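You operate a simulated robot arm through the tools that you are given. There is no shell and no other tool. Be economical: measure what you need, move in short steps, check, and stop when the job is done.

You are at the controls of a simulated two-armed robot. One attempt, no reset.

Task
Refill the glass jug halfway with fresh water from the basin's cold tap.
Fine: tip the old water out first; jug back on the stone top, tap off, bathroom door shut again, no spill; leave the cups on the tray. Set down upright: glass jug.

Only the result counts: the job must be done as asked and must still hold three seconds after the hand-in. Knocking over, shifting, dropping, spilling or breaking anything else fails it.

Robot
Two 7-joint arms with two-finger parallel grippers on one trunk, on a base that drives. Base frame: it is fixed to the floor where the robot stands at the start and does not move with it; the origin is under the middle of the robot, x ahead of it, y to its left, z up. Readings come in m, rad, newtons and seconds.
The left shoulder is at the start at [0.07, 0.163, 0.97], the right one opposite. With the tool pointing down near the work surface each hand reaches from about 0.1 to 0.84 m from the robot's upright axis, wherever it stands, measured 20 degrees to its own side. Places, roughly: bath tap [3.1, 1.4, 0.6]; bathroom door [1.3, 0.5, 1.1]; big cup with the gold rim (12x9x7 cm) [0.1, 2.2, 1]; cold tap [2.1, 2.6, 0.9]; glass jug [0.25, 2, 1]; hot tap [1.8, 2.5, 0.9]; shower tap [3.1, 1.2, 0.6]; small cup with the gold rim (9x7x6 cm) [0.1, 2.1, 1]; stone top [0.3, 2.1, 0.9]; wash basin [2, 2.3, 0.8]. Payload 3.43 kg a hand.
Tool frame (each hand has its own): the origin (TCP) lies between the finger pads and is the grasp point; the fingertips stand 0.034 m ahead of it; z points along the fingers, y is the line along which they close. Largest opening 0.128 m; finger width 0.024, thickness 0.012; the body of the gripper, 0.048 by 0.13 m, starts 0.096 m behind the TCP.
Orientation is told as [roll, pitch, yaw] about the base's x, y, z axes, in that order, counted from this pose: with the fingers straight down and closing along the base's y, the tool's x points along the base's -x, its y along +y and its z along -z.

Tools
- The arms move only by the tool drive_tool. It takes "left_targets", "right_targets" or both (then of equal length, played together; a hand with none holds still); each is one flat list of numbers, 7 for each row, row after row: the shift along the tool's x, y, z in units of 30 mm (1.0 is 30 mm), then the turn, a rotation vector about the tool's x, y, z in units of 8 degrees (1.0 is 8 degrees), then the finger opening in m, from 0 to 0.128. In form: [dx, dy, dz, rx, ry, rz, gripper, dx, dy, dz, rx, ry, rz, gripper, ...]. A call has 1 to 8 rows; each row shifts and turns the commanded pose from where the row before left it, along the tool's axes as they then stand. A call with a number of a shift or a turn outside -1 to 1 is refused whole. Each row takes 0.2 s and may step no farther than 0.05 m and 0.15 rad from the row before; otherwise, or with a gripper value out of range, the whole call is refused. Where a pose cannot be reached the arm comes as near as it can. A force on the tool above 90 N (or 10 N above the force at the start of the call, whichever is more), or a blocked arm, ends the call early, and 0.2 s more pass. Each finger travels about 0.153 m/s and halts on what it meets, pressing with about 43 N; the grip force reading is that of the motor and also rises with nothing between the fingers. The clock runs only during rows and for 0.2 s after the last one: add rows that do not move to give the fingers time. It gives the time, the measured TCP pose, the force on the tool (base axes), the opening and the grip force at its end, in the units of the frame above (readings bear some noise), with the torque about the TCP (base axes, N m) and any sound that the robot's microphone picked up.
- Cameras (640 x 400 px; columns grow to the right, rows downward): "scene" is now at [0.1378, 0.0077, 1.2651]; the picture's right is [0.10, -1.00, 0.00], its down [0.12, 0.01, -0.99] and it looks along [0.99, 0.10, 0.12] (base axes); focal length 265 px, centre (320, 200). "left" rides on the left gripper at [0.076, 0.011, -0.16] in its tool frame; the picture's right is [-0.15, 0.99, 0.00], its down [-0.88, -0.13, -0.46] and it looks along [-0.45, -0.07, 0.89] (tool axes); focal length 234 px, centre (320, 200). "right" rides on the right gripper at [0.076, -0.011, -0.16] in its tool frame; the picture's right is [0.15, 0.99, 0.00], its down [-0.88, 0.13, -0.46] and it looks along [-0.45, 0.07, 0.89] (tool axes); focal length 234 px, centre (320, 200). There is no depth. A picture from a camera that has moved, and an enlarged one, comes with that camera's place and axes in the base frame and with its lens.
- capture(camera): a new picture of that camera. It takes no simulated time.
- slide_trunk(by): slides the trunk up (or, below 0, down) by that many m; the arms and the scene camera ride with it, the base frame stays. It gives what a move gives, with no picture.
- drive_base(legs): drives the robot by 1 to 6 legs, each [ahead, left, turn to the left] in m, m and rad, along the robot's own axes; the way and the turn of a leg run together, so that a leg with both is an arc; at most 1.5 m and 3.142 rad a leg. The arms and the cameras ride along, it lands a little off, and it stops where it bumps. It gives what a move gives.
- pan_tilt(pan, tilt): turns the head with the scene camera to pan (to the left, within 1.501 rad either way) and tilt (down, from -0.506 to 1.204), counted from straight ahead of the robot. It gives what a move gives.
- inspect(camera, box): a new picture of the part [left, top, right, bottom] of that camera's present view, enlarged. It takes no simulated time.
- job_done(): hands the job in; it is judged then, once.

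Go step by step. Nothing tells you exact positions but the pictures and the camera data: compare them with the known pose of the tool, close in by small moves and look again before you grip or let go. The budget is 120 turns and 88 pictures, counting those below and the enlarged ones. Unless the task says otherwise, let go and move clear before handing in.

The tools are called after "Emit:" as name(argument=value, ...) on one line, values as JSON. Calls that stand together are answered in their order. drive_tool: Moves the arms, as the interface text tells. Its arguments: {"type":"object","properties":{"left_targets":{"type":"array","items":{"type":"number"}},"right_targets":{"type":"array","items":{"type":"number"}}},"required":[]} The other tools are called the same way: slide_trunk (by) slides the trunk up or down; drive_base (legs) drives the base; pan_tilt (pan, tilt) turns the head that bears the scene camera; capture (camera) takes a picture; inspect (camera, box) takes an enlarged picture of a part of a camera's view; job_done () hands the job in.

At the start:

```text
t: 0.0
left_ee_pos: [0.5906, 0.2429, 1.1742]
left_ee_rot: [0.0, 0.0, 0.002]
left_force: [0.1, -0.6, -0.8]
left_ft_torque: [0.01, -0.02, 0.02]
left_width: 0.128
left_grip_force: 0.0
right_ee_pos: [0.4172, -0.1462, 1.2603]
right_ee_rot: [0.0, -0.001, -0.001]
right_force: [0.4, 0.2, -0.2]
right_ft_torque: [0.03, 0.02, 0.01]
right_width: 0.128
right_grip_force: 0.0
trunk travel left (down, up): [-0.45, 0.49]
robot x, y, heading: [0.0019, 0.0008, -0.003]
head pan, tilt: [0.098, -0.126]
```

scene: 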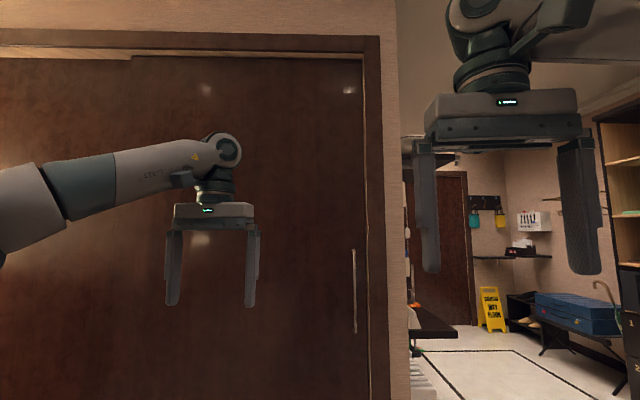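
right: 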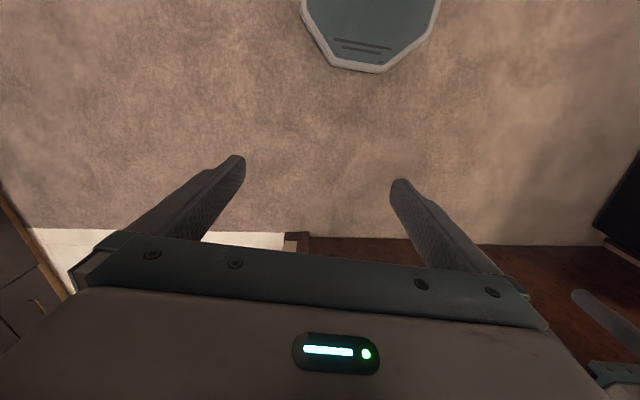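
left: 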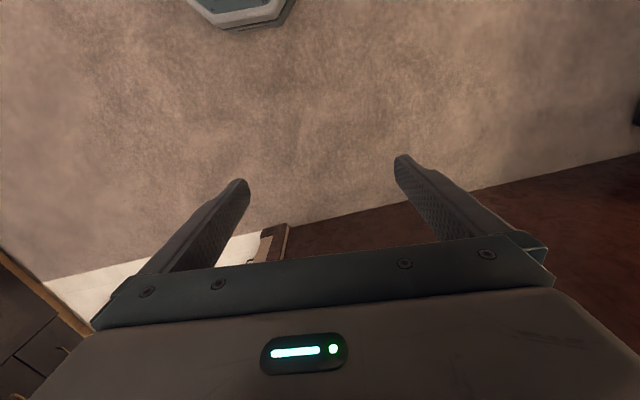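

I see a dark sliding door ahead with a long vertical handle at its right; the jug should be to my left. I'll look around with the head first.

Emit:
pan_tilt(pan=1.45, tilt=0.25)

Emit:
capture(camera="scene")

Emit:
pan_tilt(pan=0.5, tilt=0.1)

Emit:
capture(camera="scene")

```text
t: 1.5
left_ee_pos: [0.59, 0.2422, 1.1742]
left_ee_rot: [0.001, 0.0, 0.003]
left_force: [0.5, -0.2, -0.5]
left_ft_torque: [0.03, -0.04, 0.01]
left_width: 0.1282
left_grip_force: 0.1
right_ee_pos: [0.417, -0.1451, 1.2592]
right_ee_rot: [0.0, -0.001, 0.001]
right_force: [-0.5, -0.1, -0.1]
right_ft_torque: [0.02, -0.02, -0.04]
right_width: 0.1282
right_grip_force: 0.1
trunk travel left (down, up): [-0.45, 0.49]
robot x, y, heading: [-0.003, 0.0018, -0.004]
head pan, tilt: [1.45, 0.25]
```

```text
84 pictures are left
camera scene: at [0.0634, 0.092, 1.2311], right [0.99, -0.12, 0.0], down [-0.03, -0.24, -0.97], along [0.12, 0.96, -0.25], focal length 265 px, centre (320, 200)
```

scene: 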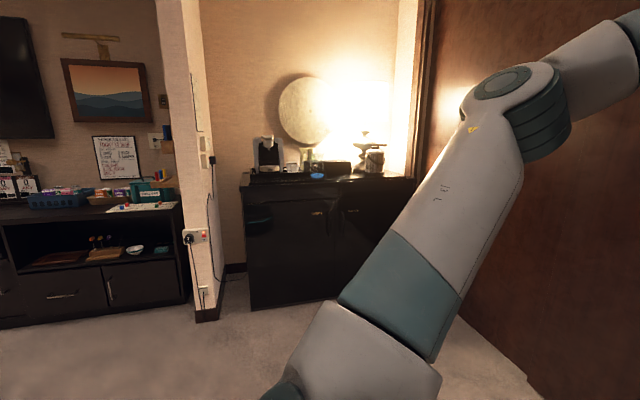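

```text
t: 2.7
left_ee_pos: [0.5904, 0.243, 1.1739]
left_ee_rot: [-0.001, 0.0, 0.002]
left_force: [-0.5, -0.9, -0.6]
left_ft_torque: [-0.01, 0.01, 0.03]
left_width: 0.128
left_grip_force: 0.0
right_ee_pos: [0.4156, -0.146, 1.2598]
right_ee_rot: [0.0, -0.001, 0.001]
right_force: [0.1, -0.3, 0.9]
right_ft_torque: [0.01, -0.02, -0.01]
right_width: 0.1279
right_grip_force: 0.1
trunk travel left (down, up): [-0.45, 0.49]
robot x, y, heading: [-0.0001, 0.0017, 0.004]
head pan, tilt: [0.499, 0.099]
```

```text
83 pictures are left
camera scene: at [0.1328, 0.0435, 1.245], right [0.48, -0.88, 0.0], down [-0.09, -0.05, -0.99], along [0.87, 0.48, -0.1], focal length 265 px, centre (320, 200)
```

scene: 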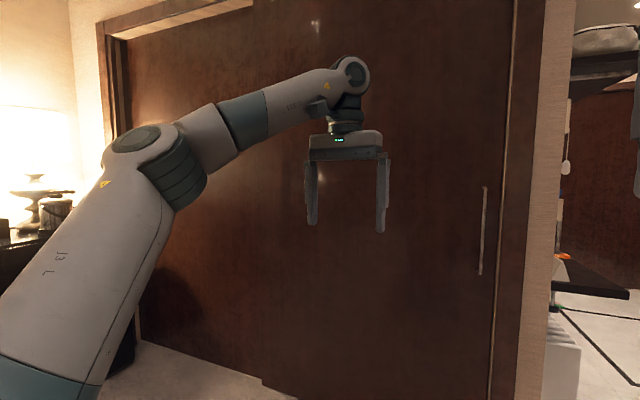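

The door is a sliding one (near panel y about -0.1 to 1.06, x about 1.2) with a vertical bar handle near y=-0.02, z about 1.0. The jug stands on the dresser to my left. I'll turn the right hand to point forward for the handle.

Emit:
drive_tool(right_targets=[0, 0, 0, 0, -1, 0, 0.128, 0, 0, 0, 0, -1, 0, 0.128, 0, 0, 0, 0, -1, 0, 0.128, 0, 0, 0, 0, -1, 0, 0.128, 0, 0, 0, 0, -1, 0, 0.128, 0, 0, 0, 0, -1, 0, 0.128, 0, 0, 0, 0, -1, 0, 0.128, 0, 0, 0, 0, -1, 0, 0.128])

Emit:
drive_tool(right_targets=[0, 0, 0, 0, -1, 0, 0.128, 0, 0, 0, 0, -1, 0, 0.128, 0, 0, 0, 0, -1, 0, 0.128, 0, 0, 0, 0, -0.25, 0, 0.128, 1, 0, 0, 0, 0, 0, 0.128, 1, 0, 0, 0, 0, 0, 0.128, 1, 0, 0, 0, 0, 0, 0.128, 1, 0, 0, 0, 0, 0, 0.128])

Emit:
pan_tilt(pan=0.0, tilt=0.3)

Emit:
capture(camera="scene")

Emit:
capture(camera="right")

```text
t: 4.5
left_ee_pos: [0.5906, 0.2426, 1.1738]
left_ee_rot: [-0.002, 0.0, 0.0]
left_force: [-1.0, -0.8, -0.3]
left_ft_torque: [0.0, -0.03, 0.0]
left_width: 0.128
left_grip_force: 0.0
right_ee_pos: [0.4156, -0.1462, 1.2592]
right_ee_rot: [0.003, -1.118, -0.003]
right_force: [-0.4, 0.6, 0.0]
right_ft_torque: [0.01, 0.01, 0.0]
right_width: 0.128
right_grip_force: 0.0
trunk travel left (down, up): [-0.45, 0.49]
robot x, y, heading: [-0.0018, -0.0011, -0.002]
head pan, tilt: [0.499, 0.099]
```

```text
t: 6.3
left_ee_pos: [0.5912, 0.243, 1.1742]
left_ee_rot: [-0.001, -0.002, 0.001]
left_force: [0.1, -0.5, -1.0]
left_ft_torque: [-0.01, -0.04, 0.0]
left_width: 0.128
left_grip_force: 0.0
right_ee_pos: [0.4572, -0.1157, 1.2136]
right_ee_rot: [0.349, -1.569, -0.352]
right_force: [1.5, 0.3, 0.0]
right_ft_torque: [-0.03, 0.01, -0.02]
right_width: 0.1281
right_grip_force: 0.1
right hand out of reach, approached as far as the arm can: row 5, 6, 7, 8
trunk travel left (down, up): [-0.45, 0.49]
robot x, y, heading: [0.0005, -0.0045, -0.002]
head pan, tilt: [0.499, 0.099]
```

```text
t: 7.3
left_ee_pos: [0.5902, 0.2426, 1.1745]
left_ee_rot: [0.001, 0.001, 0.003]
left_force: [0.2, -0.3, 0.2]
left_ft_torque: [-0.01, 0.04, 0.03]
left_width: 0.1276
left_grip_force: 0.1
right_ee_pos: [0.4546, -0.1154, 1.2135]
right_ee_rot: [0.392, -1.569, -0.393]
right_force: [0.3, -0.3, 0.5]
right_ft_torque: [0.01, 0.02, 0.0]
right_width: 0.128
right_grip_force: 0.1
trunk travel left (down, up): [-0.45, 0.49]
robot x, y, heading: [-0.0014, 0.0001, -0.003]
head pan, tilt: [0.0, 0.3]
```

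```text
82 pictures are left
camera scene: at [0.1455, -0.0005, 1.2263], right [0.0, -1.0, 0.0], down [-0.3, 0.0, -0.96], along [0.96, 0.0, -0.3], focal length 265 px, centre (320, 200)
```

scene: 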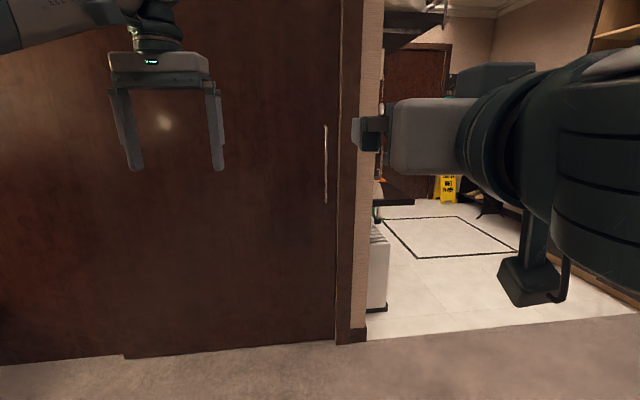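

```text
81 pictures are left
camera right: at [0.2943, -0.1259, 1.1385], right [0.0, 0.99, -0.15], down [-0.45, 0.13, 0.88], along [0.89, 0.07, 0.45], focal length 234 px, centre (320, 200)
```

right: 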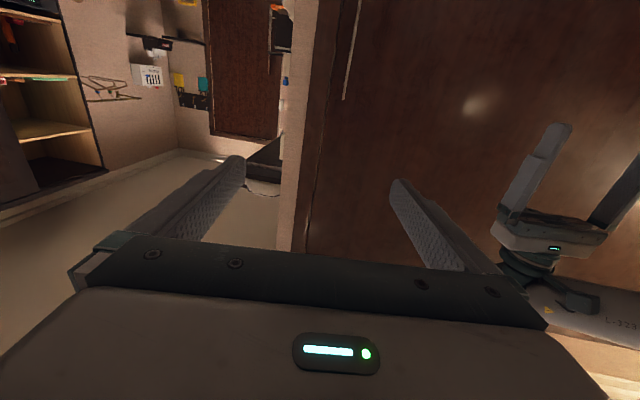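

The door line seems tilted about 0.08 rad in my frame; the handle spans z 0.85–1.2 at about (1.29, -0.02). I'll bring the right hand forward and down and draw the left hand in.

Emit:
drive_tool(right_targets=[0, 0, 1, 0, 0, 0, 0.128, 0, 0, 1, 0, 0, 0, 0.128, 0, 0, 1, 0, 0, 0, 0.128, 0, 0, 1, 0, 0, 0, 0.128, 0, 0, 1, 0, 0, 0, 0.128, 0, 0, 1, 0, 0, 0, 0.128, 0, 0, 0, 0, 0, 0, 0.128], left_targets=[1, 0, 0, 0, 0, 0, 0.128, 1, 0, 0, 0, 0, 0, 0.128, 1, 0, 0, 0, 0, 0, 0.128, 1, 0, 0, 0, 0, 0, 0.128, 1, 0, 0, 0, 0, 0, 0.128, 1, 0, 0, 0, 0, 0, 0.128, 1, 0, 0, 0, 0, 0, 0.128])

```text
t: 8.9
left_ee_pos: [0.3787, 0.2428, 1.1756]
left_ee_rot: [0.0, -0.003, 0.002]
left_force: [0.1, 0.9, 0.5]
left_ft_torque: [-0.03, -0.04, -0.04]
left_width: 0.1278
left_grip_force: 0.0
right_ee_pos: [0.6321, -0.1137, 1.214]
right_ee_rot: [3.124, -1.57, -3.123]
right_force: [0.7, -0.2, 0.1]
right_ft_torque: [0.0, 0.03, -0.01]
right_width: 0.128
right_grip_force: 0.1
trunk travel left (down, up): [-0.45, 0.49]
robot x, y, heading: [0.0009, -0.0003, -0.001]
head pan, tilt: [0.0, 0.3]
```

The hand follows well. Lowering the right hand to handle height, and driving closer, turning a little left to square up to the door.

Emit:
drive_tool(right_targets=[1, -0.4, 0, 0, 0, 0, 0.128, 1, -0.4, 0, 0, 0, 0, 0.128, 1, -0.4, 0, 0, 0, 0, 0.128, 1, -0.4, 0, 0, 0, 0, 0.128, 1, -0.4, 0, 0, 0, 0, 0.128, 1, -0.4, 0, 0, 0, 0, 0.128, 0, 0, 0, 0, 0, 0, 0.128])

Emit:
drive_base(legs=[[0.35, 0.15, 0.08]])

Emit:
capture(camera="scene")

Emit:
capture(camera="right")

```text
t: 10.5
left_ee_pos: [0.3806, 0.2434, 1.1747]
left_ee_rot: [-0.001, 0.0, 0.001]
left_force: [-0.8, 0.3, -1.1]
left_ft_torque: [0.01, 0.0, -0.03]
left_width: 0.128
left_grip_force: 0.1
right_ee_pos: [0.6324, -0.1846, 1.0329]
right_ee_rot: [3.109, -1.569, -3.109]
right_force: [0.4, -0.6, 0.5]
right_ft_torque: [-0.01, -0.01, -0.02]
right_width: 0.1281
right_grip_force: 0.0
trunk travel left (down, up): [-0.45, 0.49]
robot x, y, heading: [0.0016, -0.0043, 0.002]
head pan, tilt: [0.0, 0.3]
```

```text
t: 12.9
left_ee_pos: [0.7052, 0.433, 1.1741]
left_ee_rot: [0.0, 0.001, 0.075]
left_force: [0.5, 0.7, -0.3]
left_ft_torque: [-0.01, 0.02, -0.01]
left_width: 0.1279
left_grip_force: 0.0
right_ee_pos: [0.9885, 0.0245, 1.0334]
right_ee_rot: [0.336, -1.571, -0.263]
right_force: [-1.1, -0.5, -0.6]
right_ft_torque: [0.02, 0.03, -0.02]
right_width: 0.1281
right_grip_force: 0.0
trunk travel left (down, up): [-0.45, 0.49]
robot x, y, heading: [0.3432, 0.1648, 0.074]
head pan, tilt: [0.0, 0.3]
```

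```text
80 pictures are left
camera scene: at [0.4888, 0.1723, 1.2262], right [0.07, -1.0, 0.0], down [-0.3, -0.02, -0.95], along [0.95, 0.07, -0.3], focal length 265 px, centre (320, 200)
```

scene: 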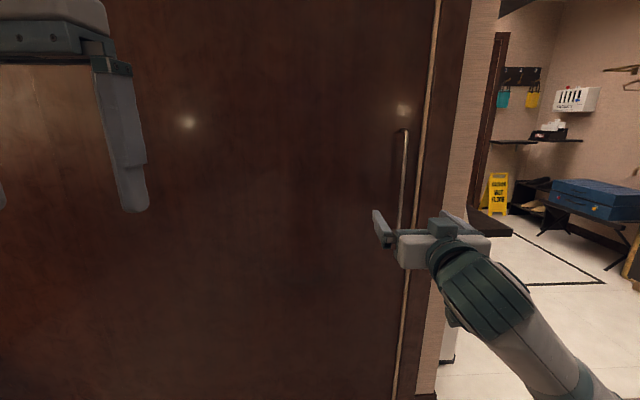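

```text
79 pictures are left
camera right: at [0.8289, 0.001, 0.9571], right [-0.07, 0.99, -0.15], down [-0.46, 0.1, 0.88], along [0.88, 0.13, 0.45], focal length 234 px, centre (320, 200)
```

right: 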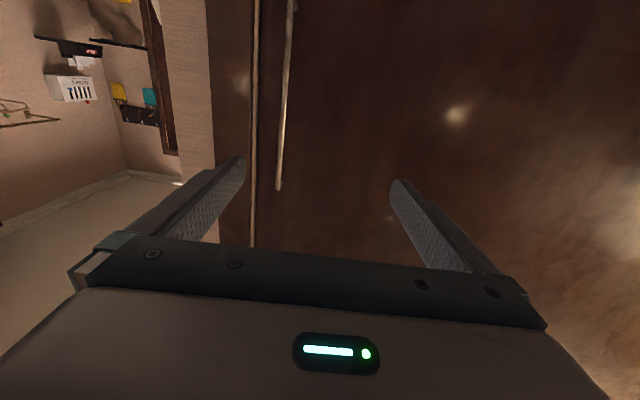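

Triangulated: handle bar at about x=1.32, y=-0.024, z 0.855–1.186. I'll drive up so the open fingers come just short of it.

Emit:
drive_base(legs=[[0.22, -0.072, 0.0]])

Emit:
capture(camera="right")

Emit:
capture(camera="scene")

```text
t: 14.6
left_ee_pos: [0.936, 0.3747, 1.1749]
left_ee_rot: [-0.001, 0.002, 0.07]
left_force: [1.0, 0.9, 0.6]
left_ft_torque: [0.07, 0.01, -0.03]
left_width: 0.1281
left_grip_force: 0.1
right_ee_pos: [1.2178, -0.0346, 1.0338]
right_ee_rot: [0.782, -1.569, -0.714]
right_force: [0.2, -0.2, -0.6]
right_ft_torque: [0.02, -0.02, -0.01]
right_width: 0.1282
right_grip_force: 0.2
trunk travel left (down, up): [-0.45, 0.49]
robot x, y, heading: [0.5737, 0.1058, 0.07]
head pan, tilt: [0.0, 0.3]
```

```text
78 pictures are left
camera right: at [1.0581, -0.0575, 0.9569], right [-0.07, 0.99, -0.15], down [-0.46, 0.1, 0.88], along [0.88, 0.13, 0.45], focal length 234 px, centre (320, 200)
```

right: 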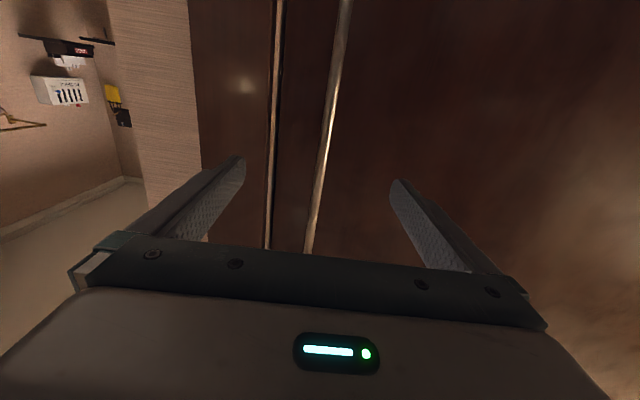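

```text
77 pictures are left
camera scene: at [0.7189, 0.1153, 1.2262], right [0.07, -1.0, 0.0], down [-0.3, -0.02, -0.95], along [0.95, 0.07, -0.3], focal length 265 px, centre (320, 200)
```

scene: 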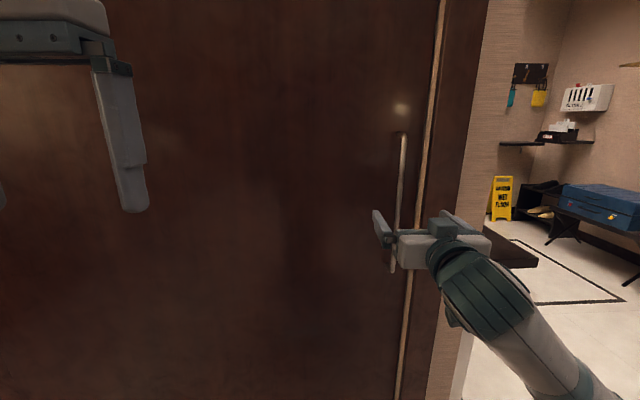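

The handle is centred between the fingers. Advancing about 8 cm and closing.

Emit:
drive_tool(right_targets=[0, 0, 1, 0, 0, 0, 0.128, 0, 0, 1, 0, 0, 0, 0.128, 0, 0, 0.9, 0, 0, 0, 0.128, 0, 0, 0, 0, 0, 0, 0.0, 0, 0, 0, 0, 0, 0, 0.0, 0, 0, 0, 0, 0, 0, 0.0, 0, 0, 0, 0, 0, 0, 0.0])

Emit:
capture(camera="right")

```text
t: 16.2
left_ee_pos: [0.9361, 0.3765, 1.1736]
left_ee_rot: [-0.001, 0.001, 0.071]
left_force: [0.4, 0.1, -0.3]
left_ft_torque: [0.0, -0.02, 0.04]
left_width: 0.128
left_grip_force: 0.0
right_ee_pos: [1.3066, -0.0268, 1.0328]
right_ee_rot: [-0.827, -1.569, 0.9]
right_force: [5.6, 11.6, 0.0]
right_ft_torque: [0.19, -0.33, 0.16]
right_width: 0.0119
right_grip_force: 45.0
trunk travel left (down, up): [-0.45, 0.49]
robot x, y, heading: [0.5728, 0.1111, 0.067]
head pan, tilt: [0.0, 0.3]
```

```text
76 pictures are left
camera right: at [1.1469, -0.0495, 0.958], right [-0.07, 0.99, -0.15], down [-0.46, 0.1, 0.88], along [0.88, 0.13, 0.45], focal length 234 px, centre (320, 200)
```

right: 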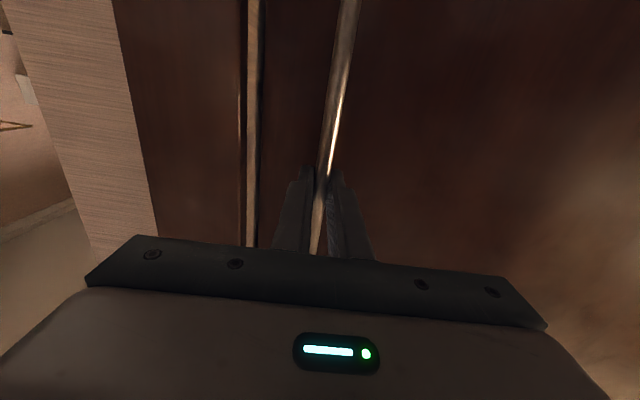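

The bar is gripped. I'll slide the door left a bit and watch the forces.

Emit:
drive_base(legs=[[0.0, 0.25, 0.0]])

Emit:
capture(camera="scene")

```text
t: 18.0
left_ee_pos: [0.9146, 0.6231, 1.177]
left_ee_rot: [0.003, -0.004, 0.073]
left_force: [0.1, -0.2, 0.3]
left_ft_torque: [0.02, -0.02, 0.03]
left_width: 0.128
left_grip_force: 0.1
right_ee_pos: [1.2859, 0.2169, 1.037]
right_ee_rot: [2.906, -1.565, -2.84]
right_force: [-29.5, -6.6, -3.7]
right_ft_torque: [-0.31, 0.39, 0.07]
right_width: 0.0118
right_grip_force: 45.0
trunk travel left (down, up): [-0.45, 0.49]
robot x, y, heading: [0.5549, 0.3535, 0.071]
head pan, tilt: [0.0, 0.3]
```

```text
75 pictures are left
camera scene: at [0.6968, 0.363, 1.2268], right [0.07, -1.0, 0.0], down [-0.29, -0.02, -0.96], along [0.95, 0.07, -0.29], focal length 265 px, centre (320, 200)
```

scene: 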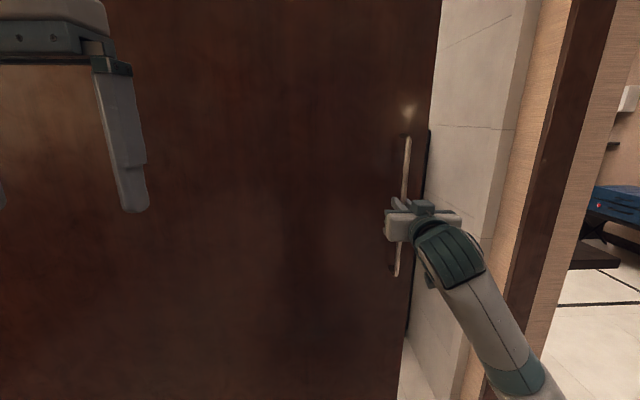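

The door slides. The hand is pressing forward a little, so I'll continue left with a slight backward component.

Emit:
drive_base(legs=[[-0.012, 0.35, 0.0]])

Emit:
drive_base(legs=[[-0.006, 0.3, 0.0]])

Emit:
capture(camera="scene")

```text
t: 20.3
left_ee_pos: [0.8776, 0.9677, 1.1753]
left_ee_rot: [0.0, -0.003, 0.067]
left_force: [0.2, -0.7, 0.0]
left_ft_torque: [-0.02, 0.03, 0.04]
left_width: 0.1281
left_grip_force: 0.0
right_ee_pos: [1.2487, 0.5568, 1.0374]
right_ee_rot: [2.97, -1.564, -2.914]
right_force: [-27.6, -9.2, -0.7]
right_ft_torque: [-0.16, 0.11, 0.07]
right_width: 0.0118
right_grip_force: 45.6
trunk travel left (down, up): [-0.45, 0.49]
robot x, y, heading: [0.518, 0.6977, 0.064]
head pan, tilt: [0.0, 0.3]
```

```text
t: 22.0
left_ee_pos: [0.8579, 1.1782, 1.179]
left_ee_rot: [0.008, -0.003, 0.065]
left_force: [1.0, -1.4, 0.0]
left_ft_torque: [0.13, 0.01, -0.04]
left_width: 0.1281
left_grip_force: 0.0
right_ee_pos: [1.2253, 0.7616, 1.0378]
right_ee_rot: [2.406, -1.56, -2.365]
right_force: [-22.4, -37.2, 4.2]
right_ft_torque: [-0.11, -0.94, 2.29]
right_width: 0.0133
right_grip_force: 45.0
trunk travel left (down, up): [-0.45, 0.49]
robot x, y, heading: [0.4988, 0.9219, 0.058]
head pan, tilt: [0.0, 0.3]
stopped in leg 1: the force on the tool passed its limit at 94 N (the readings are from after the stop); the commanded pose is now the measured one
```

```text
74 pictures are left
camera scene: at [0.6387, 0.92, 1.2272], right [0.06, -1.0, -0.01], down [-0.29, -0.01, -0.96], along [0.95, 0.06, -0.29], focal length 265 px, centre (320, 200)
```

scene: 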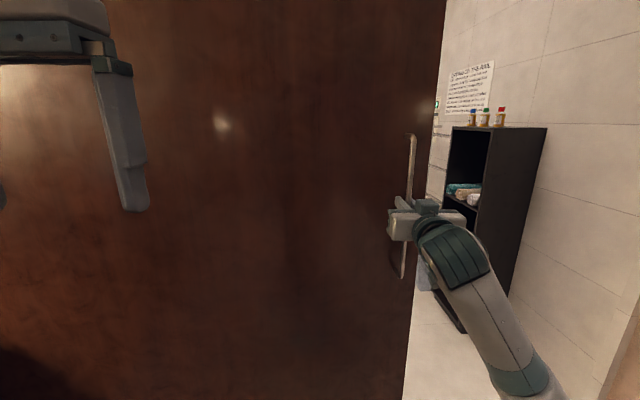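

The door reached its end stop with roughly 0.78 m of opening. I'll release the handle and back off.

Emit:
drive_tool(right_targets=[0, 0, 0, 0, 0, 0, 0.06, 0, 0, 0, 0, 0, 0, 0.128, 0, 0, 0, 0, 0, 0, 0.128, 0, 0, 0, 0, 0, 0, 0.128, 0, 0, -1, 0, 0, 0, 0.128, 0, 0, -1, 0, 0, 0, 0.128, 0, 0, -1, 0, 0, 0, 0.128, 0, 0, -1, 0, 0, 0, 0.128])

Emit:
drive_base(legs=[[-0.2, 0, 0.03]])

Emit:
pan_tilt(pan=1.4, tilt=0.35)

Emit:
capture(camera="scene")

Emit:
pan_tilt(pan=-0.5, tilt=0.35)

Emit:
capture(camera="scene")

```text
t: 23.8
left_ee_pos: [0.8588, 1.1914, 1.1751]
left_ee_rot: [0.0, -0.002, 0.069]
left_force: [0.6, 0.4, 0.4]
left_ft_torque: [-0.02, -0.03, 0.0]
left_width: 0.128
left_grip_force: 0.1
right_ee_pos: [1.1144, 0.7764, 1.0359]
right_ee_rot: [-1.031, -1.572, 1.089]
right_force: [0.2, 1.1, -0.3]
right_ft_torque: [0.05, 0.0, 0.02]
right_width: 0.1279
right_grip_force: 0.1
right hand out of reach, approached as far as the arm can: row 8
trunk travel left (down, up): [-0.45, 0.49]
robot x, y, heading: [0.4974, 0.9234, 0.068]
head pan, tilt: [0.0, 0.3]
```

```text
t: 25.4
left_ee_pos: [0.6547, 1.1836, 1.1759]
left_ee_rot: [-0.001, -0.005, 0.097]
left_force: [-0.8, -0.2, 0.1]
left_ft_torque: [-0.01, -0.04, -0.01]
left_width: 0.1281
left_grip_force: 0.1
right_ee_pos: [0.9223, 0.7767, 1.0359]
right_ee_rot: [-1.182, -1.57, 1.267]
right_force: [-0.2, 0.3, -0.2]
right_ft_torque: [0.0, 0.0, 0.01]
right_width: 0.1282
right_grip_force: 0.1
trunk travel left (down, up): [-0.45, 0.49]
robot x, y, heading: [0.3006, 0.9091, 0.1]
head pan, tilt: [0.0, 0.3]
```

```text
t: 26.9
left_ee_pos: [0.6561, 1.1844, 1.1766]
left_ee_rot: [0.0, -0.003, 0.098]
left_force: [-0.3, -0.8, 0.1]
left_ft_torque: [-0.03, -0.01, -0.02]
left_width: 0.128
left_grip_force: 0.0
right_ee_pos: [0.9232, 0.7779, 1.0352]
right_ee_rot: [-0.818, -1.569, 0.904]
right_force: [-0.1, 0.0, 0.8]
right_ft_torque: [0.0, 0.01, -0.03]
right_width: 0.1281
right_grip_force: 0.0
trunk travel left (down, up): [-0.45, 0.49]
robot x, y, heading: [0.2993, 0.905, 0.098]
head pan, tilt: [1.4, 0.351]
```

```text
73 pictures are left
camera scene: at [0.3602, 1.0031, 1.2216], right [1.0, -0.07, 0.0], down [-0.03, -0.34, -0.94], along [0.07, 0.94, -0.34], focal length 265 px, centre (320, 200)
```

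scene: 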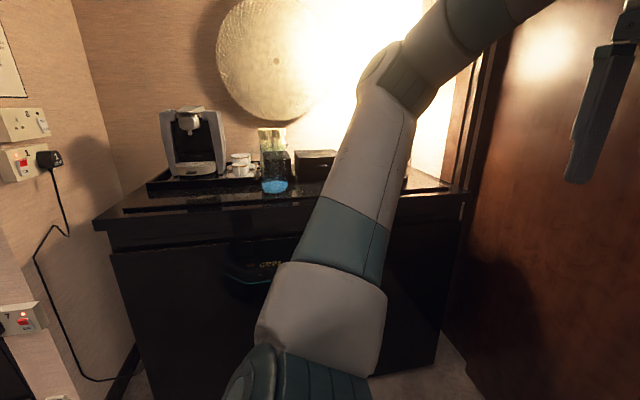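

```text
t: 28.8
left_ee_pos: [0.6553, 1.1851, 1.1757]
left_ee_rot: [0.0, -0.003, 0.098]
left_force: [0.4, -0.7, 0.0]
left_ft_torque: [0.01, 0.0, 0.01]
left_width: 0.128
left_grip_force: 0.1
right_ee_pos: [0.9238, 0.7759, 1.0359]
right_ee_rot: [-0.845, -1.567, 0.934]
right_force: [0.1, -0.2, 0.2]
right_ft_torque: [-0.02, -0.04, 0.0]
right_width: 0.1278
right_grip_force: 0.1
trunk travel left (down, up): [-0.45, 0.49]
robot x, y, heading: [0.3012, 0.9048, 0.1]
head pan, tilt: [-0.499, 0.351]
```

```text
72 pictures are left
camera scene: at [0.4389, 0.8739, 1.2216], right [-0.39, -0.92, 0.0], down [-0.32, 0.13, -0.94], along [0.86, -0.37, -0.34], focal length 265 px, centre (320, 200)
```

scene: 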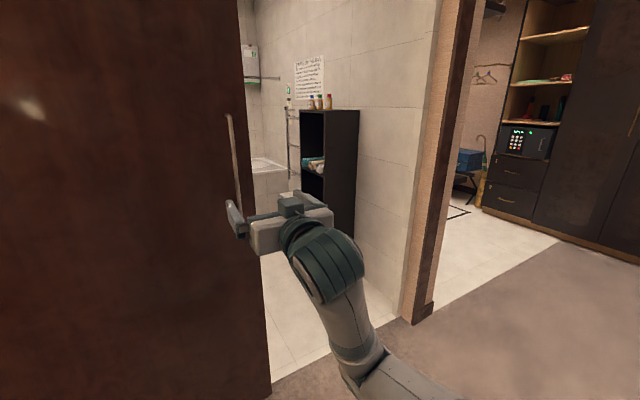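

The doorway is open. Now for the jug: I'll zoom in on the dresser top.

Emit:
pan_tilt(pan=1.4, tilt=0.35)

Emit:
inspect(camera="scene", box=[140, 90, 340, 215])

```text
t: 30.6
left_ee_pos: [0.6569, 1.1837, 1.176]
left_ee_rot: [0.0, -0.002, 0.098]
left_force: [0.2, -1.3, 0.4]
left_ft_torque: [0.03, -0.01, -0.01]
left_width: 0.1281
left_grip_force: 0.1
right_ee_pos: [0.9233, 0.7763, 1.0345]
right_ee_rot: [-0.839, -1.569, 0.923]
right_force: [-0.3, 0.4, -0.1]
right_ft_torque: [0.03, 0.02, -0.01]
right_width: 0.1278
right_grip_force: 0.1
trunk travel left (down, up): [-0.45, 0.49]
robot x, y, heading: [0.3018, 0.9043, 0.101]
head pan, tilt: [1.4, 0.351]
```

```text
3.20 times, centred on (240, 152) of scene
camera zoom: at [0.3601, 1.0031, 1.2216], right [1.0, -0.07, 0.0], down [-0.03, -0.34, -0.94], along [0.07, 0.94, -0.34], focal length 847 px, centre (576, 352)
```

zoom: 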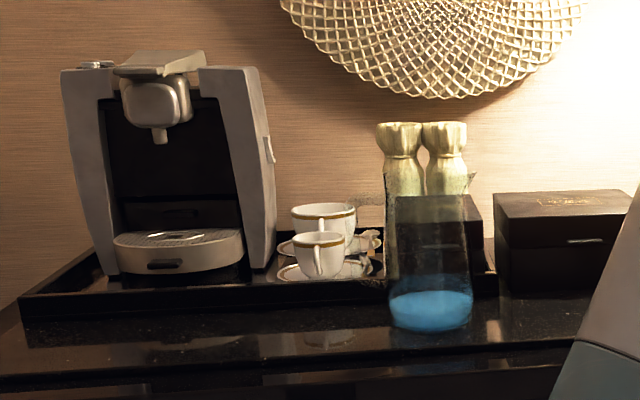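

The jug is at about (0.25, 2.03), with a little blue old water in it, next to the tray. I'll prepare the arms: left hand pointing forward for the jug, right hand folded downward and drawn in.

Emit:
drive_tool(left_targets=[-1, 0, 0, 0, 0, 0, 0.128, -1, 0, 0, 0, 0, 0, 0.128, -1, 0, 0, 0, 0, 0, 0.128, -1, 0, 0, 0, 0, 0, 0.128, -1, 0, 0, 0, -1, 0, 0.128, 0, 0, 0, 0, -1, 0, 0.128, 0, 0, 0, 0, -1, 0, 0.128, 0, 0, 0, 0, -1, 0, 0.128], right_targets=[0, 0, 0, 0, 1, 0, 0.128, 0, 0, 0, 0, 1, 0, 0.128, 0, 0, 0, 0, 1, 0, 0.128, 0, 0, 0, 0, 1, 0, 0.128, 0, 0, 0, 0, 1, 0, 0.128, 0, 0, 0, 0, 1, 0, 0.128, 0, 0, 0, 0, 1, 0, 0.128, 0, 0, 0, 0, 1, 0, 0.128])

Emit:
drive_tool(left_targets=[0, 0, 0, 0, -1, 0, 0.128, 0, 0, 0, 0, -1, 0, 0.128, 0, 0, 0, 0, -1, 0, 0.128, 0, 0, 0, 0, -1, 0, 0.128, 0, 0, 0, 0, -1, 0, 0.128, 0, 0, 0, 0, -1, 0, 0.128, 0, 0, 0, 0, -1, 0, 0.128, 0, 0, 0, 0, -0.25, 0, 0.128], right_targets=[0, 0, 0, 0, 1, 0, 0.128, 0, 0, 0, 0, 1, 0, 0.128, 0, 0, 0, 0, 1, 0, 0.128, 0, 0, 0, 0, 0.25, 0, 0.128, 1, 0, -1, 0, 0, 0, 0.128, 1, 0, -1, 0, 0, 0, 0.128, 1, 0, -1, 0, 0, 0, 0.128, 1, 0, -1, 0, 0, 0, 0.128])

Emit:
drive_tool(right_targets=[1, 0, -1, 0, 0, 0, 0.128, 1, 0, -1, 0, 0, 0, 0.128, 0, 0, 0, 0, 0, 0, 0.128])

Emit:
drive_base(legs=[[0, 0, 1.555], [0.15, -0.2, 0]])

Emit:
pan_tilt(pan=0.1, tilt=0.4)

Emit:
capture(camera="scene")

Emit:
capture(camera="left")

```text
t: 32.4
left_ee_pos: [0.8052, 1.2006, 1.1753]
left_ee_rot: [-0.001, -0.563, 0.099]
left_force: [0.3, 0.1, -0.9]
left_ft_torque: [-0.01, 0.01, -0.01]
left_width: 0.1279
left_grip_force: 0.2
right_ee_pos: [0.9203, 0.7974, 1.0513]
right_ee_rot: [-0.025, -0.725, 0.157]
right_force: [-0.4, 0.1, 0.4]
right_ft_torque: [-0.01, -0.02, -0.01]
right_width: 0.1283
right_grip_force: 0.0
right hand out of reach, approached as far as the arm can: row 2, 3
trunk travel left (down, up): [-0.45, 0.49]
robot x, y, heading: [0.3031, 0.9062, 0.097]
head pan, tilt: [1.4, 0.351]
```

```text
t: 34.2
left_ee_pos: [0.8088, 1.1993, 1.1809]
left_ee_rot: [-2.993, -1.569, 3.09]
left_force: [0.0, -0.2, -0.7]
left_ft_torque: [0.02, -0.01, -0.02]
left_width: 0.1279
left_grip_force: 0.0
left hand out of reach, approached as far as the arm can: row 8
right_ee_pos: [0.7722, 0.7767, 1.1337]
right_ee_rot: [-0.017, -0.274, 0.146]
right_force: [-1.2, 0.5, -0.2]
right_ft_torque: [-0.04, -0.04, 0.0]
right_width: 0.1281
right_grip_force: 0.0
trunk travel left (down, up): [-0.45, 0.49]
robot x, y, heading: [0.3027, 0.9049, 0.096]
head pan, tilt: [1.4, 0.351]
```

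```text
t: 35.0
left_ee_pos: [0.8105, 1.1989, 1.1804]
left_ee_rot: [-0.037, -1.568, 0.136]
left_force: [-0.3, 0.7, 0.2]
left_ft_torque: [-0.01, -0.01, 0.0]
left_width: 0.128
left_grip_force: 0.1
right_ee_pos: [0.6988, 0.7667, 1.1775]
right_ee_rot: [-0.018, -0.273, 0.146]
right_force: [0.1, 0.3, -1.0]
right_ft_torque: [-0.01, -0.01, -0.01]
right_width: 0.1279
right_grip_force: 0.0
trunk travel left (down, up): [-0.45, 0.49]
robot x, y, heading: [0.3033, 0.9057, 0.096]
head pan, tilt: [1.4, 0.351]
```

```text
t: 40.6
left_ee_pos: [0.2088, 1.5847, 1.1815]
left_ee_rot: [0.135, -1.569, 1.509]
left_force: [-0.4, 0.6, -0.3]
left_ft_torque: [-0.02, 0.0, 0.03]
left_width: 0.1279
left_grip_force: 0.1
right_ee_pos: [0.6379, 1.4613, 1.1783]
right_ee_rot: [-0.017, -0.274, 1.694]
right_force: [-0.1, 0.8, 0.0]
right_ft_torque: [-0.03, 0.03, 0.03]
right_width: 0.1279
right_grip_force: 0.0
trunk travel left (down, up): [-0.45, 0.49]
robot x, y, heading: [0.4874, 1.0658, 1.648]
head pan, tilt: [1.4, 0.351]
```

```text
t: 42.1
left_ee_pos: [0.2077, 1.5832, 1.1803]
left_ee_rot: [-0.16, -1.569, 1.804]
left_force: [0.6, -0.1, -0.1]
left_ft_torque: [-0.02, 0.01, 0.02]
left_width: 0.1281
left_grip_force: 0.1
right_ee_pos: [0.6382, 1.4624, 1.1775]
right_ee_rot: [-0.018, -0.274, 1.693]
right_force: [-0.6, -0.6, 0.3]
right_ft_torque: [-0.04, 0.03, -0.02]
right_width: 0.1281
right_grip_force: 0.1
trunk travel left (down, up): [-0.45, 0.49]
robot x, y, heading: [0.4909, 1.0641, 1.639]
head pan, tilt: [0.099, 0.4]
```

```text
70 pictures are left
camera scene: at [0.4707, 1.2079, 1.217], right [0.99, 0.17, 0.0], down [0.07, -0.38, -0.92], along [-0.16, 0.91, -0.39], focal length 265 px, centre (320, 200)
```

scene: 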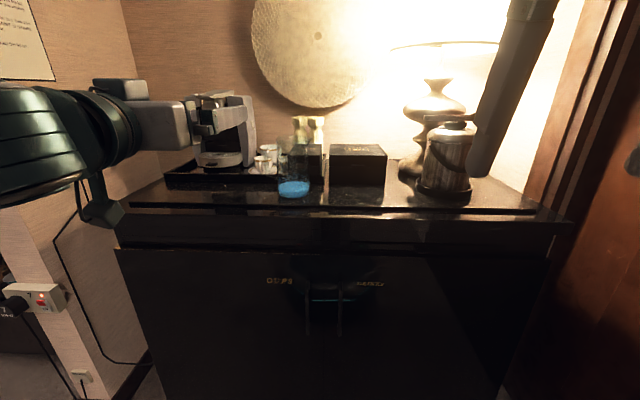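

```text
69 pictures are left
camera left: at [0.2086, 1.4232, 1.1048], right [-0.99, -0.07, 0.15], down [0.16, -0.44, 0.88], along [0.0, 0.89, 0.45], focal length 234 px, centre (320, 200)
```

left: 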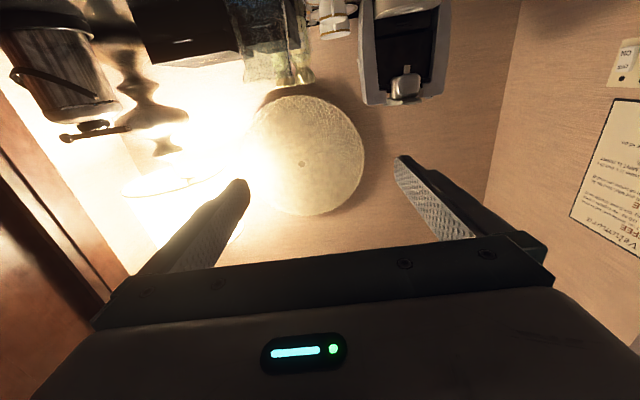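

I'll look closer at the jug's shape, spout and handle before choosing the grip.

Emit:
inspect(camera="scene", box=[240, 105, 352, 175])

Emit:
inspect(camera="scene", box=[240, 140, 352, 210])

```text
5.71 times, centred on (296, 140) of scene
camera zoom: at [0.4707, 1.2079, 1.217], right [0.99, 0.17, 0.0], down [0.07, -0.38, -0.92], along [-0.16, 0.91, -0.39], focal length 1513 px, centre (457, 543)
```

zoom: 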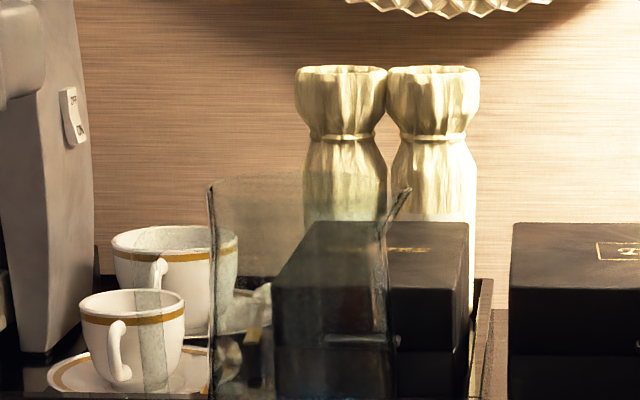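

```text
5.71 times, centred on (296, 175) of scene
camera zoom: at [0.4707, 1.2079, 1.217], right [0.99, 0.17, 0.0], down [0.07, -0.38, -0.92], along [-0.16, 0.91, -0.39], focal length 1513 px, centre (457, 343)
```

zoom: 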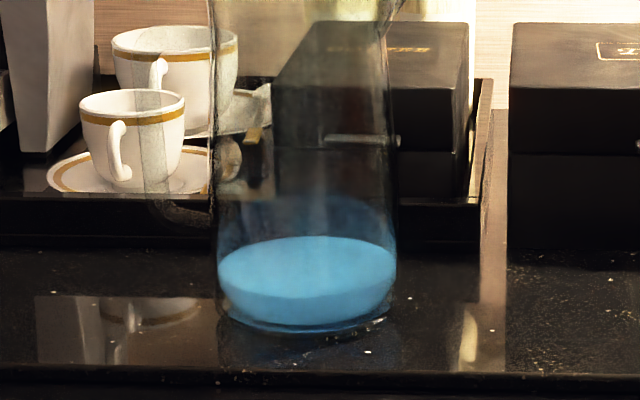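

The jug's handle points left (-x) and the spout right, so I'll grip the body obliquely from the front-right, so that the finger clears the handle. I'll yaw the left hand 40° left and tilt it about 24° down, then drive closer.

Emit:
drive_tool(left_targets=[0, 0, 0, -1, 0, 0, 0.128, 0, 0, 0, -1, 0, 0, 0.128, 0, 0, 0, -1, 0, 0, 0.128, 0, 0, 0, -1, 0, 0, 0.128, 0, 0, 0, -1, 0, 0, 0.128, 0, 0, 0, 0, 1, 0, 0.128, 0, 0, 0, 0, 1, 0, 0.128, 0, 0, 0, 0, 1, 0, 0.128])

Emit:
drive_base(legs=[[0.2, -0.13, 0]])

Emit:
pan_tilt(pan=0.2, tilt=0.5)

Emit:
capture(camera="scene")

Emit:
capture(camera="left")

```text
t: 43.9
left_ee_pos: [0.2065, 1.5857, 1.1799]
left_ee_rot: [0.001, -1.148, 2.344]
left_force: [0.4, -0.4, -0.2]
left_ft_torque: [0.01, -0.02, -0.03]
left_width: 0.1281
left_grip_force: 0.0
right_ee_pos: [0.638, 1.4626, 1.1769]
right_ee_rot: [-0.02, -0.274, 1.692]
right_force: [-0.3, 0.0, -0.3]
right_ft_torque: [-0.02, -0.04, 0.01]
right_width: 0.1281
right_grip_force: 0.0
trunk travel left (down, up): [-0.45, 0.49]
robot x, y, heading: [0.4893, 1.0665, 1.642]
head pan, tilt: [0.099, 0.4]
```

```text
t: 45.7
left_ee_pos: [0.3218, 1.7972, 1.1801]
left_ee_rot: [0.003, -1.149, 2.34]
left_force: [0.2, 1.1, 0.0]
left_ft_torque: [0.01, 0.01, 0.07]
left_width: 0.1281
left_grip_force: 0.1
right_ee_pos: [0.7507, 1.6734, 1.1765]
right_ee_rot: [-0.018, -0.273, 1.693]
right_force: [-0.1, 1.4, -0.2]
right_ft_torque: [-0.01, 0.01, -0.01]
right_width: 0.1282
right_grip_force: 0.2
trunk travel left (down, up): [-0.45, 0.49]
robot x, y, heading: [0.6055, 1.2795, 1.647]
head pan, tilt: [0.099, 0.4]
```

```text
t: 46.3
left_ee_pos: [0.3212, 1.797, 1.1805]
left_ee_rot: [0.0, -1.15, 2.342]
left_force: [-0.3, 0.6, 0.3]
left_ft_torque: [0.0, 0.02, 0.04]
left_width: 0.128
left_grip_force: 0.0
right_ee_pos: [0.7522, 1.6727, 1.1771]
right_ee_rot: [-0.017, -0.275, 1.693]
right_force: [0.1, 0.1, -0.7]
right_ft_torque: [-0.03, -0.01, -0.01]
right_width: 0.128
right_grip_force: 0.1
trunk travel left (down, up): [-0.45, 0.49]
robot x, y, heading: [0.6045, 1.28, 1.643]
head pan, tilt: [0.201, 0.499]
```

```text
66 pictures are left
camera scene: at [0.5768, 1.4159, 1.2079], right [0.96, 0.27, 0.0], down [0.13, -0.46, -0.88], along [-0.24, 0.85, -0.48], focal length 265 px, centre (320, 200)
```

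scene: 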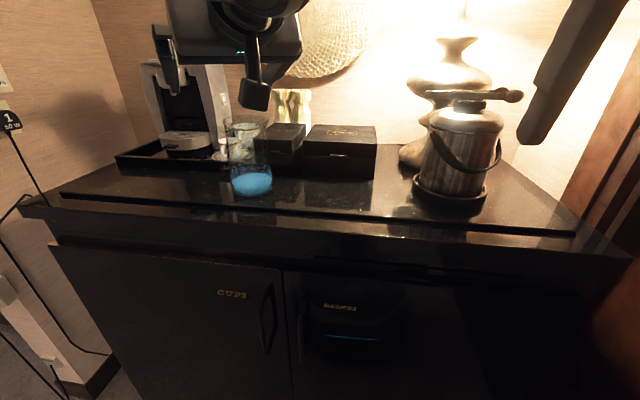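

```text
65 pictures are left
camera left: at [0.4378, 1.6614, 1.1764], right [-0.75, -0.65, 0.13], down [0.13, 0.05, 0.99], along [-0.65, 0.76, 0.05], focal length 234 px, centre (320, 200)
```

left: 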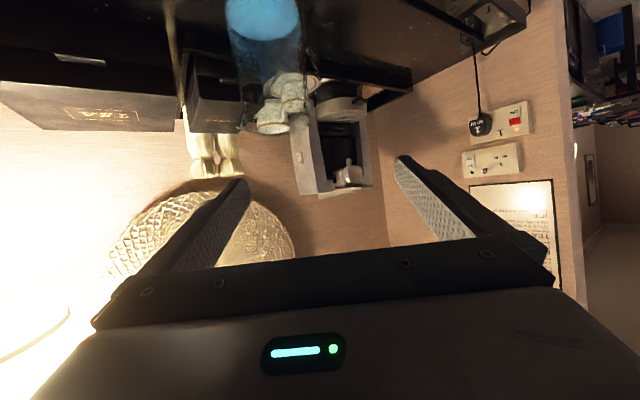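

Jug base centre is about (0.24, 1.97), top of the stone about z 0.91. I'll lower the left hand in front of it and shift it sideways to line up.

Emit:
drive_tool(left_targets=[0.913, -0.345, 0.409, 0, 0, 0, 0.128, 0.913, -0.345, 0.409, 0, 0, 0, 0.128, 0.913, -0.345, 0.409, 0, 0, 0, 0.128, 0.913, -0.345, 0.409, 0, 0, 0, 0.128, 0.913, -0.345, 0.409, 0, 0, 0, 0.128, 0.913, -0.345, 0.409, 0, 0, 0, 0.128, 0, 0, 0, 0, 0, 0, 0.128])

Emit:
capture(camera="left")

Emit:
capture(camera="scene")

```text
t: 47.9
left_ee_pos: [0.3661, 1.8383, 0.9999]
left_ee_rot: [-0.001, -1.15, 2.342]
left_force: [0.2, -0.1, 0.0]
left_ft_torque: [0.0, 0.01, 0.01]
left_width: 0.128
left_grip_force: 0.1
right_ee_pos: [0.752, 1.6719, 1.1793]
right_ee_rot: [-0.017, -0.275, 1.694]
right_force: [-0.7, -0.1, -0.5]
right_ft_torque: [0.0, -0.05, 0.01]
right_width: 0.128
right_grip_force: 0.0
trunk travel left (down, up): [-0.45, 0.49]
robot x, y, heading: [0.6019, 1.278, 1.643]
head pan, tilt: [0.201, 0.499]
```

```text
64 pictures are left
camera left: at [0.4825, 1.7042, 0.9957], right [-0.75, -0.65, 0.13], down [0.13, 0.05, 0.99], along [-0.65, 0.76, 0.05], focal length 234 px, centre (320, 200)
```

left: 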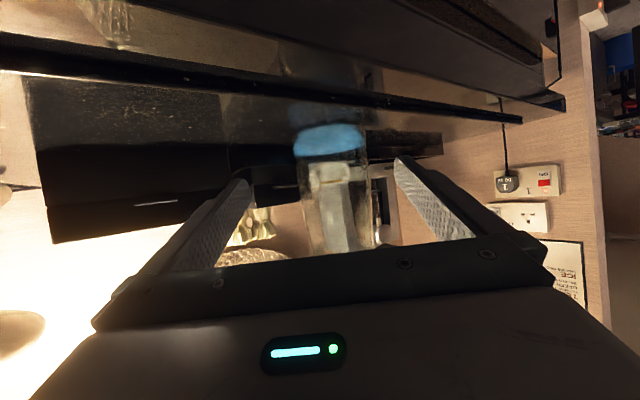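

```text
63 pictures are left
camera scene: at [0.5766, 1.4152, 1.208], right [0.96, 0.27, 0.0], down [0.13, -0.46, -0.88], along [-0.24, 0.85, -0.48], focal length 265 px, centre (320, 200)
```

scene: 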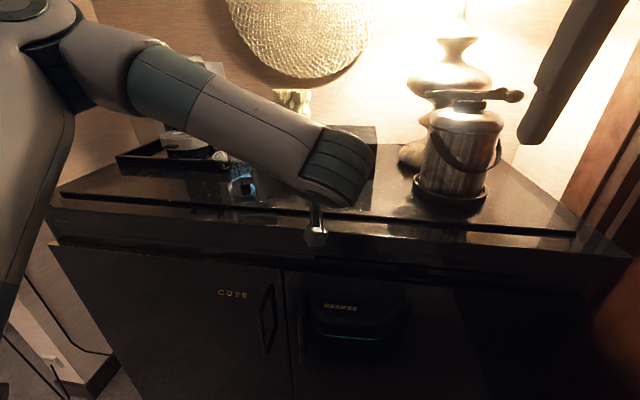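

Emit:
inspect(camera="left", box=[230, 100, 430, 225])

```text
3.20 times, centred on (330, 162) of left
camera zoom: at [0.4825, 1.7042, 0.9957], right [-0.75, -0.65, 0.13], down [0.13, 0.05, 0.99], along [-0.65, 0.76, 0.05], focal length 749 px, centre (288, 320)
```

zoom: 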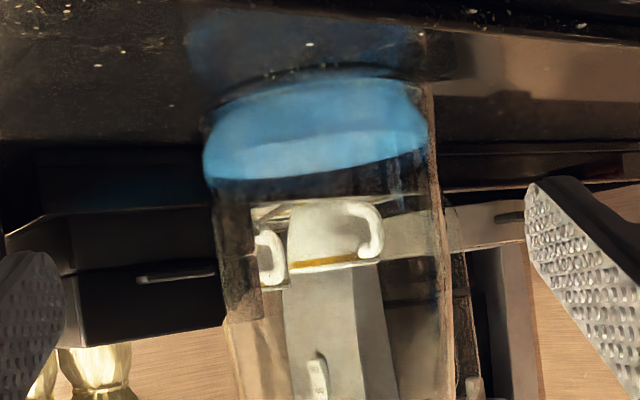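

The jug is nearly centred (about 12 mm to the hand's left). The handle lies behind the left fingertip path. I'll advance most of the way and check.

Emit:
drive_tool(left_targets=[-0.325, 0.1, 0.857, 0, 0, 0, 0.128, -0.325, 0.1, 0.857, 0, 0, 0, 0.128, -0.325, 0.1, 0.857, 0, 0, 0, 0.128, -0.325, 0.1, 0.857, 0, 0, 0, 0.128, 0, 0, 0, 0, 0, 0, 0.128])

Emit:
capture(camera="left")

```text
t: 49.1
left_ee_pos: [0.2805, 1.9111, 0.9959]
left_ee_rot: [0.001, -1.15, 2.341]
left_force: [0.9, 0.1, -0.1]
left_ft_torque: [0.01, -0.02, -0.01]
left_width: 0.1281
left_grip_force: 0.1
right_ee_pos: [0.753, 1.6726, 1.1774]
right_ee_rot: [-0.018, -0.275, 1.692]
right_force: [1.1, -0.4, 0.4]
right_ft_torque: [-0.04, -0.02, 0.02]
right_width: 0.1281
right_grip_force: 0.0
trunk travel left (down, up): [-0.45, 0.49]
robot x, y, heading: [0.6025, 1.277, 1.64]
head pan, tilt: [0.201, 0.499]
```

```text
61 pictures are left
camera left: at [0.3966, 1.7756, 0.9909], right [-0.75, -0.65, 0.13], down [0.13, 0.05, 0.99], along [-0.65, 0.76, 0.05], focal length 234 px, centre (320, 200)
```

left: 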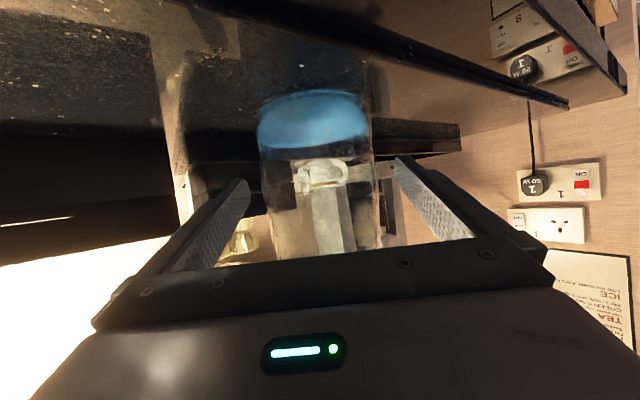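

Centred now. Advancing the last 6 cm and closing on the body.

Emit:
drive_tool(left_targets=[-0.38, -0.05, 0.9, 0, 0, 0, 0.128, -0.38, -0.05, 0.9, 0, 0, 0, 0.128, 0, 0, 0, 0, 0, 0, 0.128])

Emit:
inspect(camera="left", box=[170, 60, 490, 260])

```text
t: 49.9
left_ee_pos: [0.2402, 1.9544, 0.9936]
left_ee_rot: [0.002, -1.151, 2.341]
left_force: [1.9, -3.4, 0.1]
left_ft_torque: [0.05, 0.09, -0.1]
left_width: 0.1274
left_grip_force: 0.1
right_ee_pos: [0.7535, 1.6726, 1.1769]
right_ee_rot: [-0.017, -0.275, 1.694]
right_force: [0.3, -0.9, -0.5]
right_ft_torque: [-0.01, -0.04, 0.0]
right_width: 0.1282
right_grip_force: 0.0
trunk travel left (down, up): [-0.45, 0.49]
robot x, y, heading: [0.6015, 1.2768, 1.643]
head pan, tilt: [0.201, 0.499]
```

```text
2.00 times, centred on (330, 160) of left
camera zoom: at [0.3566, 1.8199, 0.9897], right [-0.75, -0.65, 0.13], down [0.13, 0.05, 0.99], along [-0.65, 0.76, 0.05], focal length 468 px, centre (300, 280)
```

zoom: 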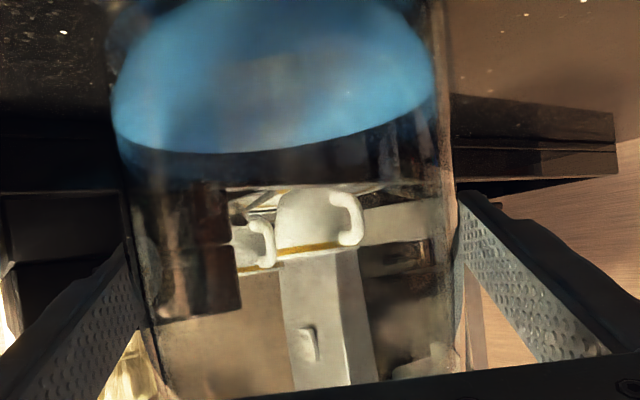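

There's a light touch, likely the left tip on the jug's handle; I'll back off 8 mm and then close gently while watching.

Emit:
drive_tool(left_targets=[0.11, 0, -0.25, 0, 0, 0, 0.128, 0, 0, 0, 0, 0, 0, 0.115, 0, 0, 0, 0, 0, 0, 0.105, 0, 0, 0, 0, 0, 0, 0.098, 0, 0, 0, 0, 0, 0, 0.09, 0, 0, 0, 0, 0, 0, 0.08, 0, 0, 0, 0, 0, 0, 0.07])

Emit:
inspect(camera="left", box=[170, 60, 490, 260])

```text
t: 51.5
left_ee_pos: [0.2472, 1.949, 0.9939]
left_ee_rot: [0.002, -1.15, 2.341]
left_force: [0.7, 0.6, 0.4]
left_ft_torque: [0.03, -0.04, -0.06]
left_width: 0.0971
left_grip_force: 43.3
right_ee_pos: [0.7538, 1.6738, 1.1785]
right_ee_rot: [-0.017, -0.273, 1.693]
right_force: [0.2, 0.1, 0.0]
right_ft_torque: [-0.01, 0.0, 0.04]
right_width: 0.1276
right_grip_force: 0.1
trunk travel left (down, up): [-0.45, 0.49]
robot x, y, heading: [0.6069, 1.2803, 1.646]
head pan, tilt: [0.201, 0.499]
```

```text
2.00 times, centred on (330, 160) of left
camera zoom: at [0.3622, 1.8138, 0.9893], right [-0.75, -0.65, 0.13], down [0.13, 0.05, 0.99], along [-0.65, 0.76, 0.05], focal length 468 px, centre (300, 280)
```

zoom: 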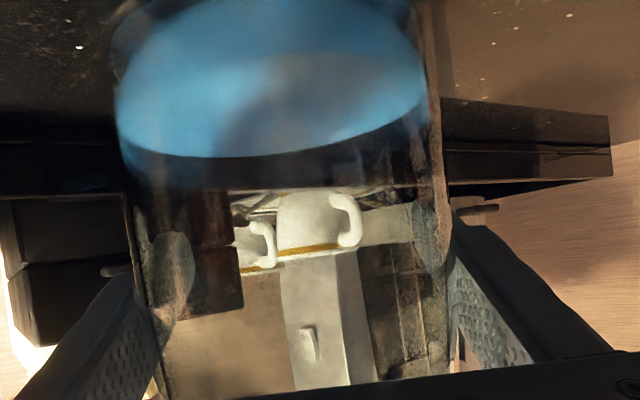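

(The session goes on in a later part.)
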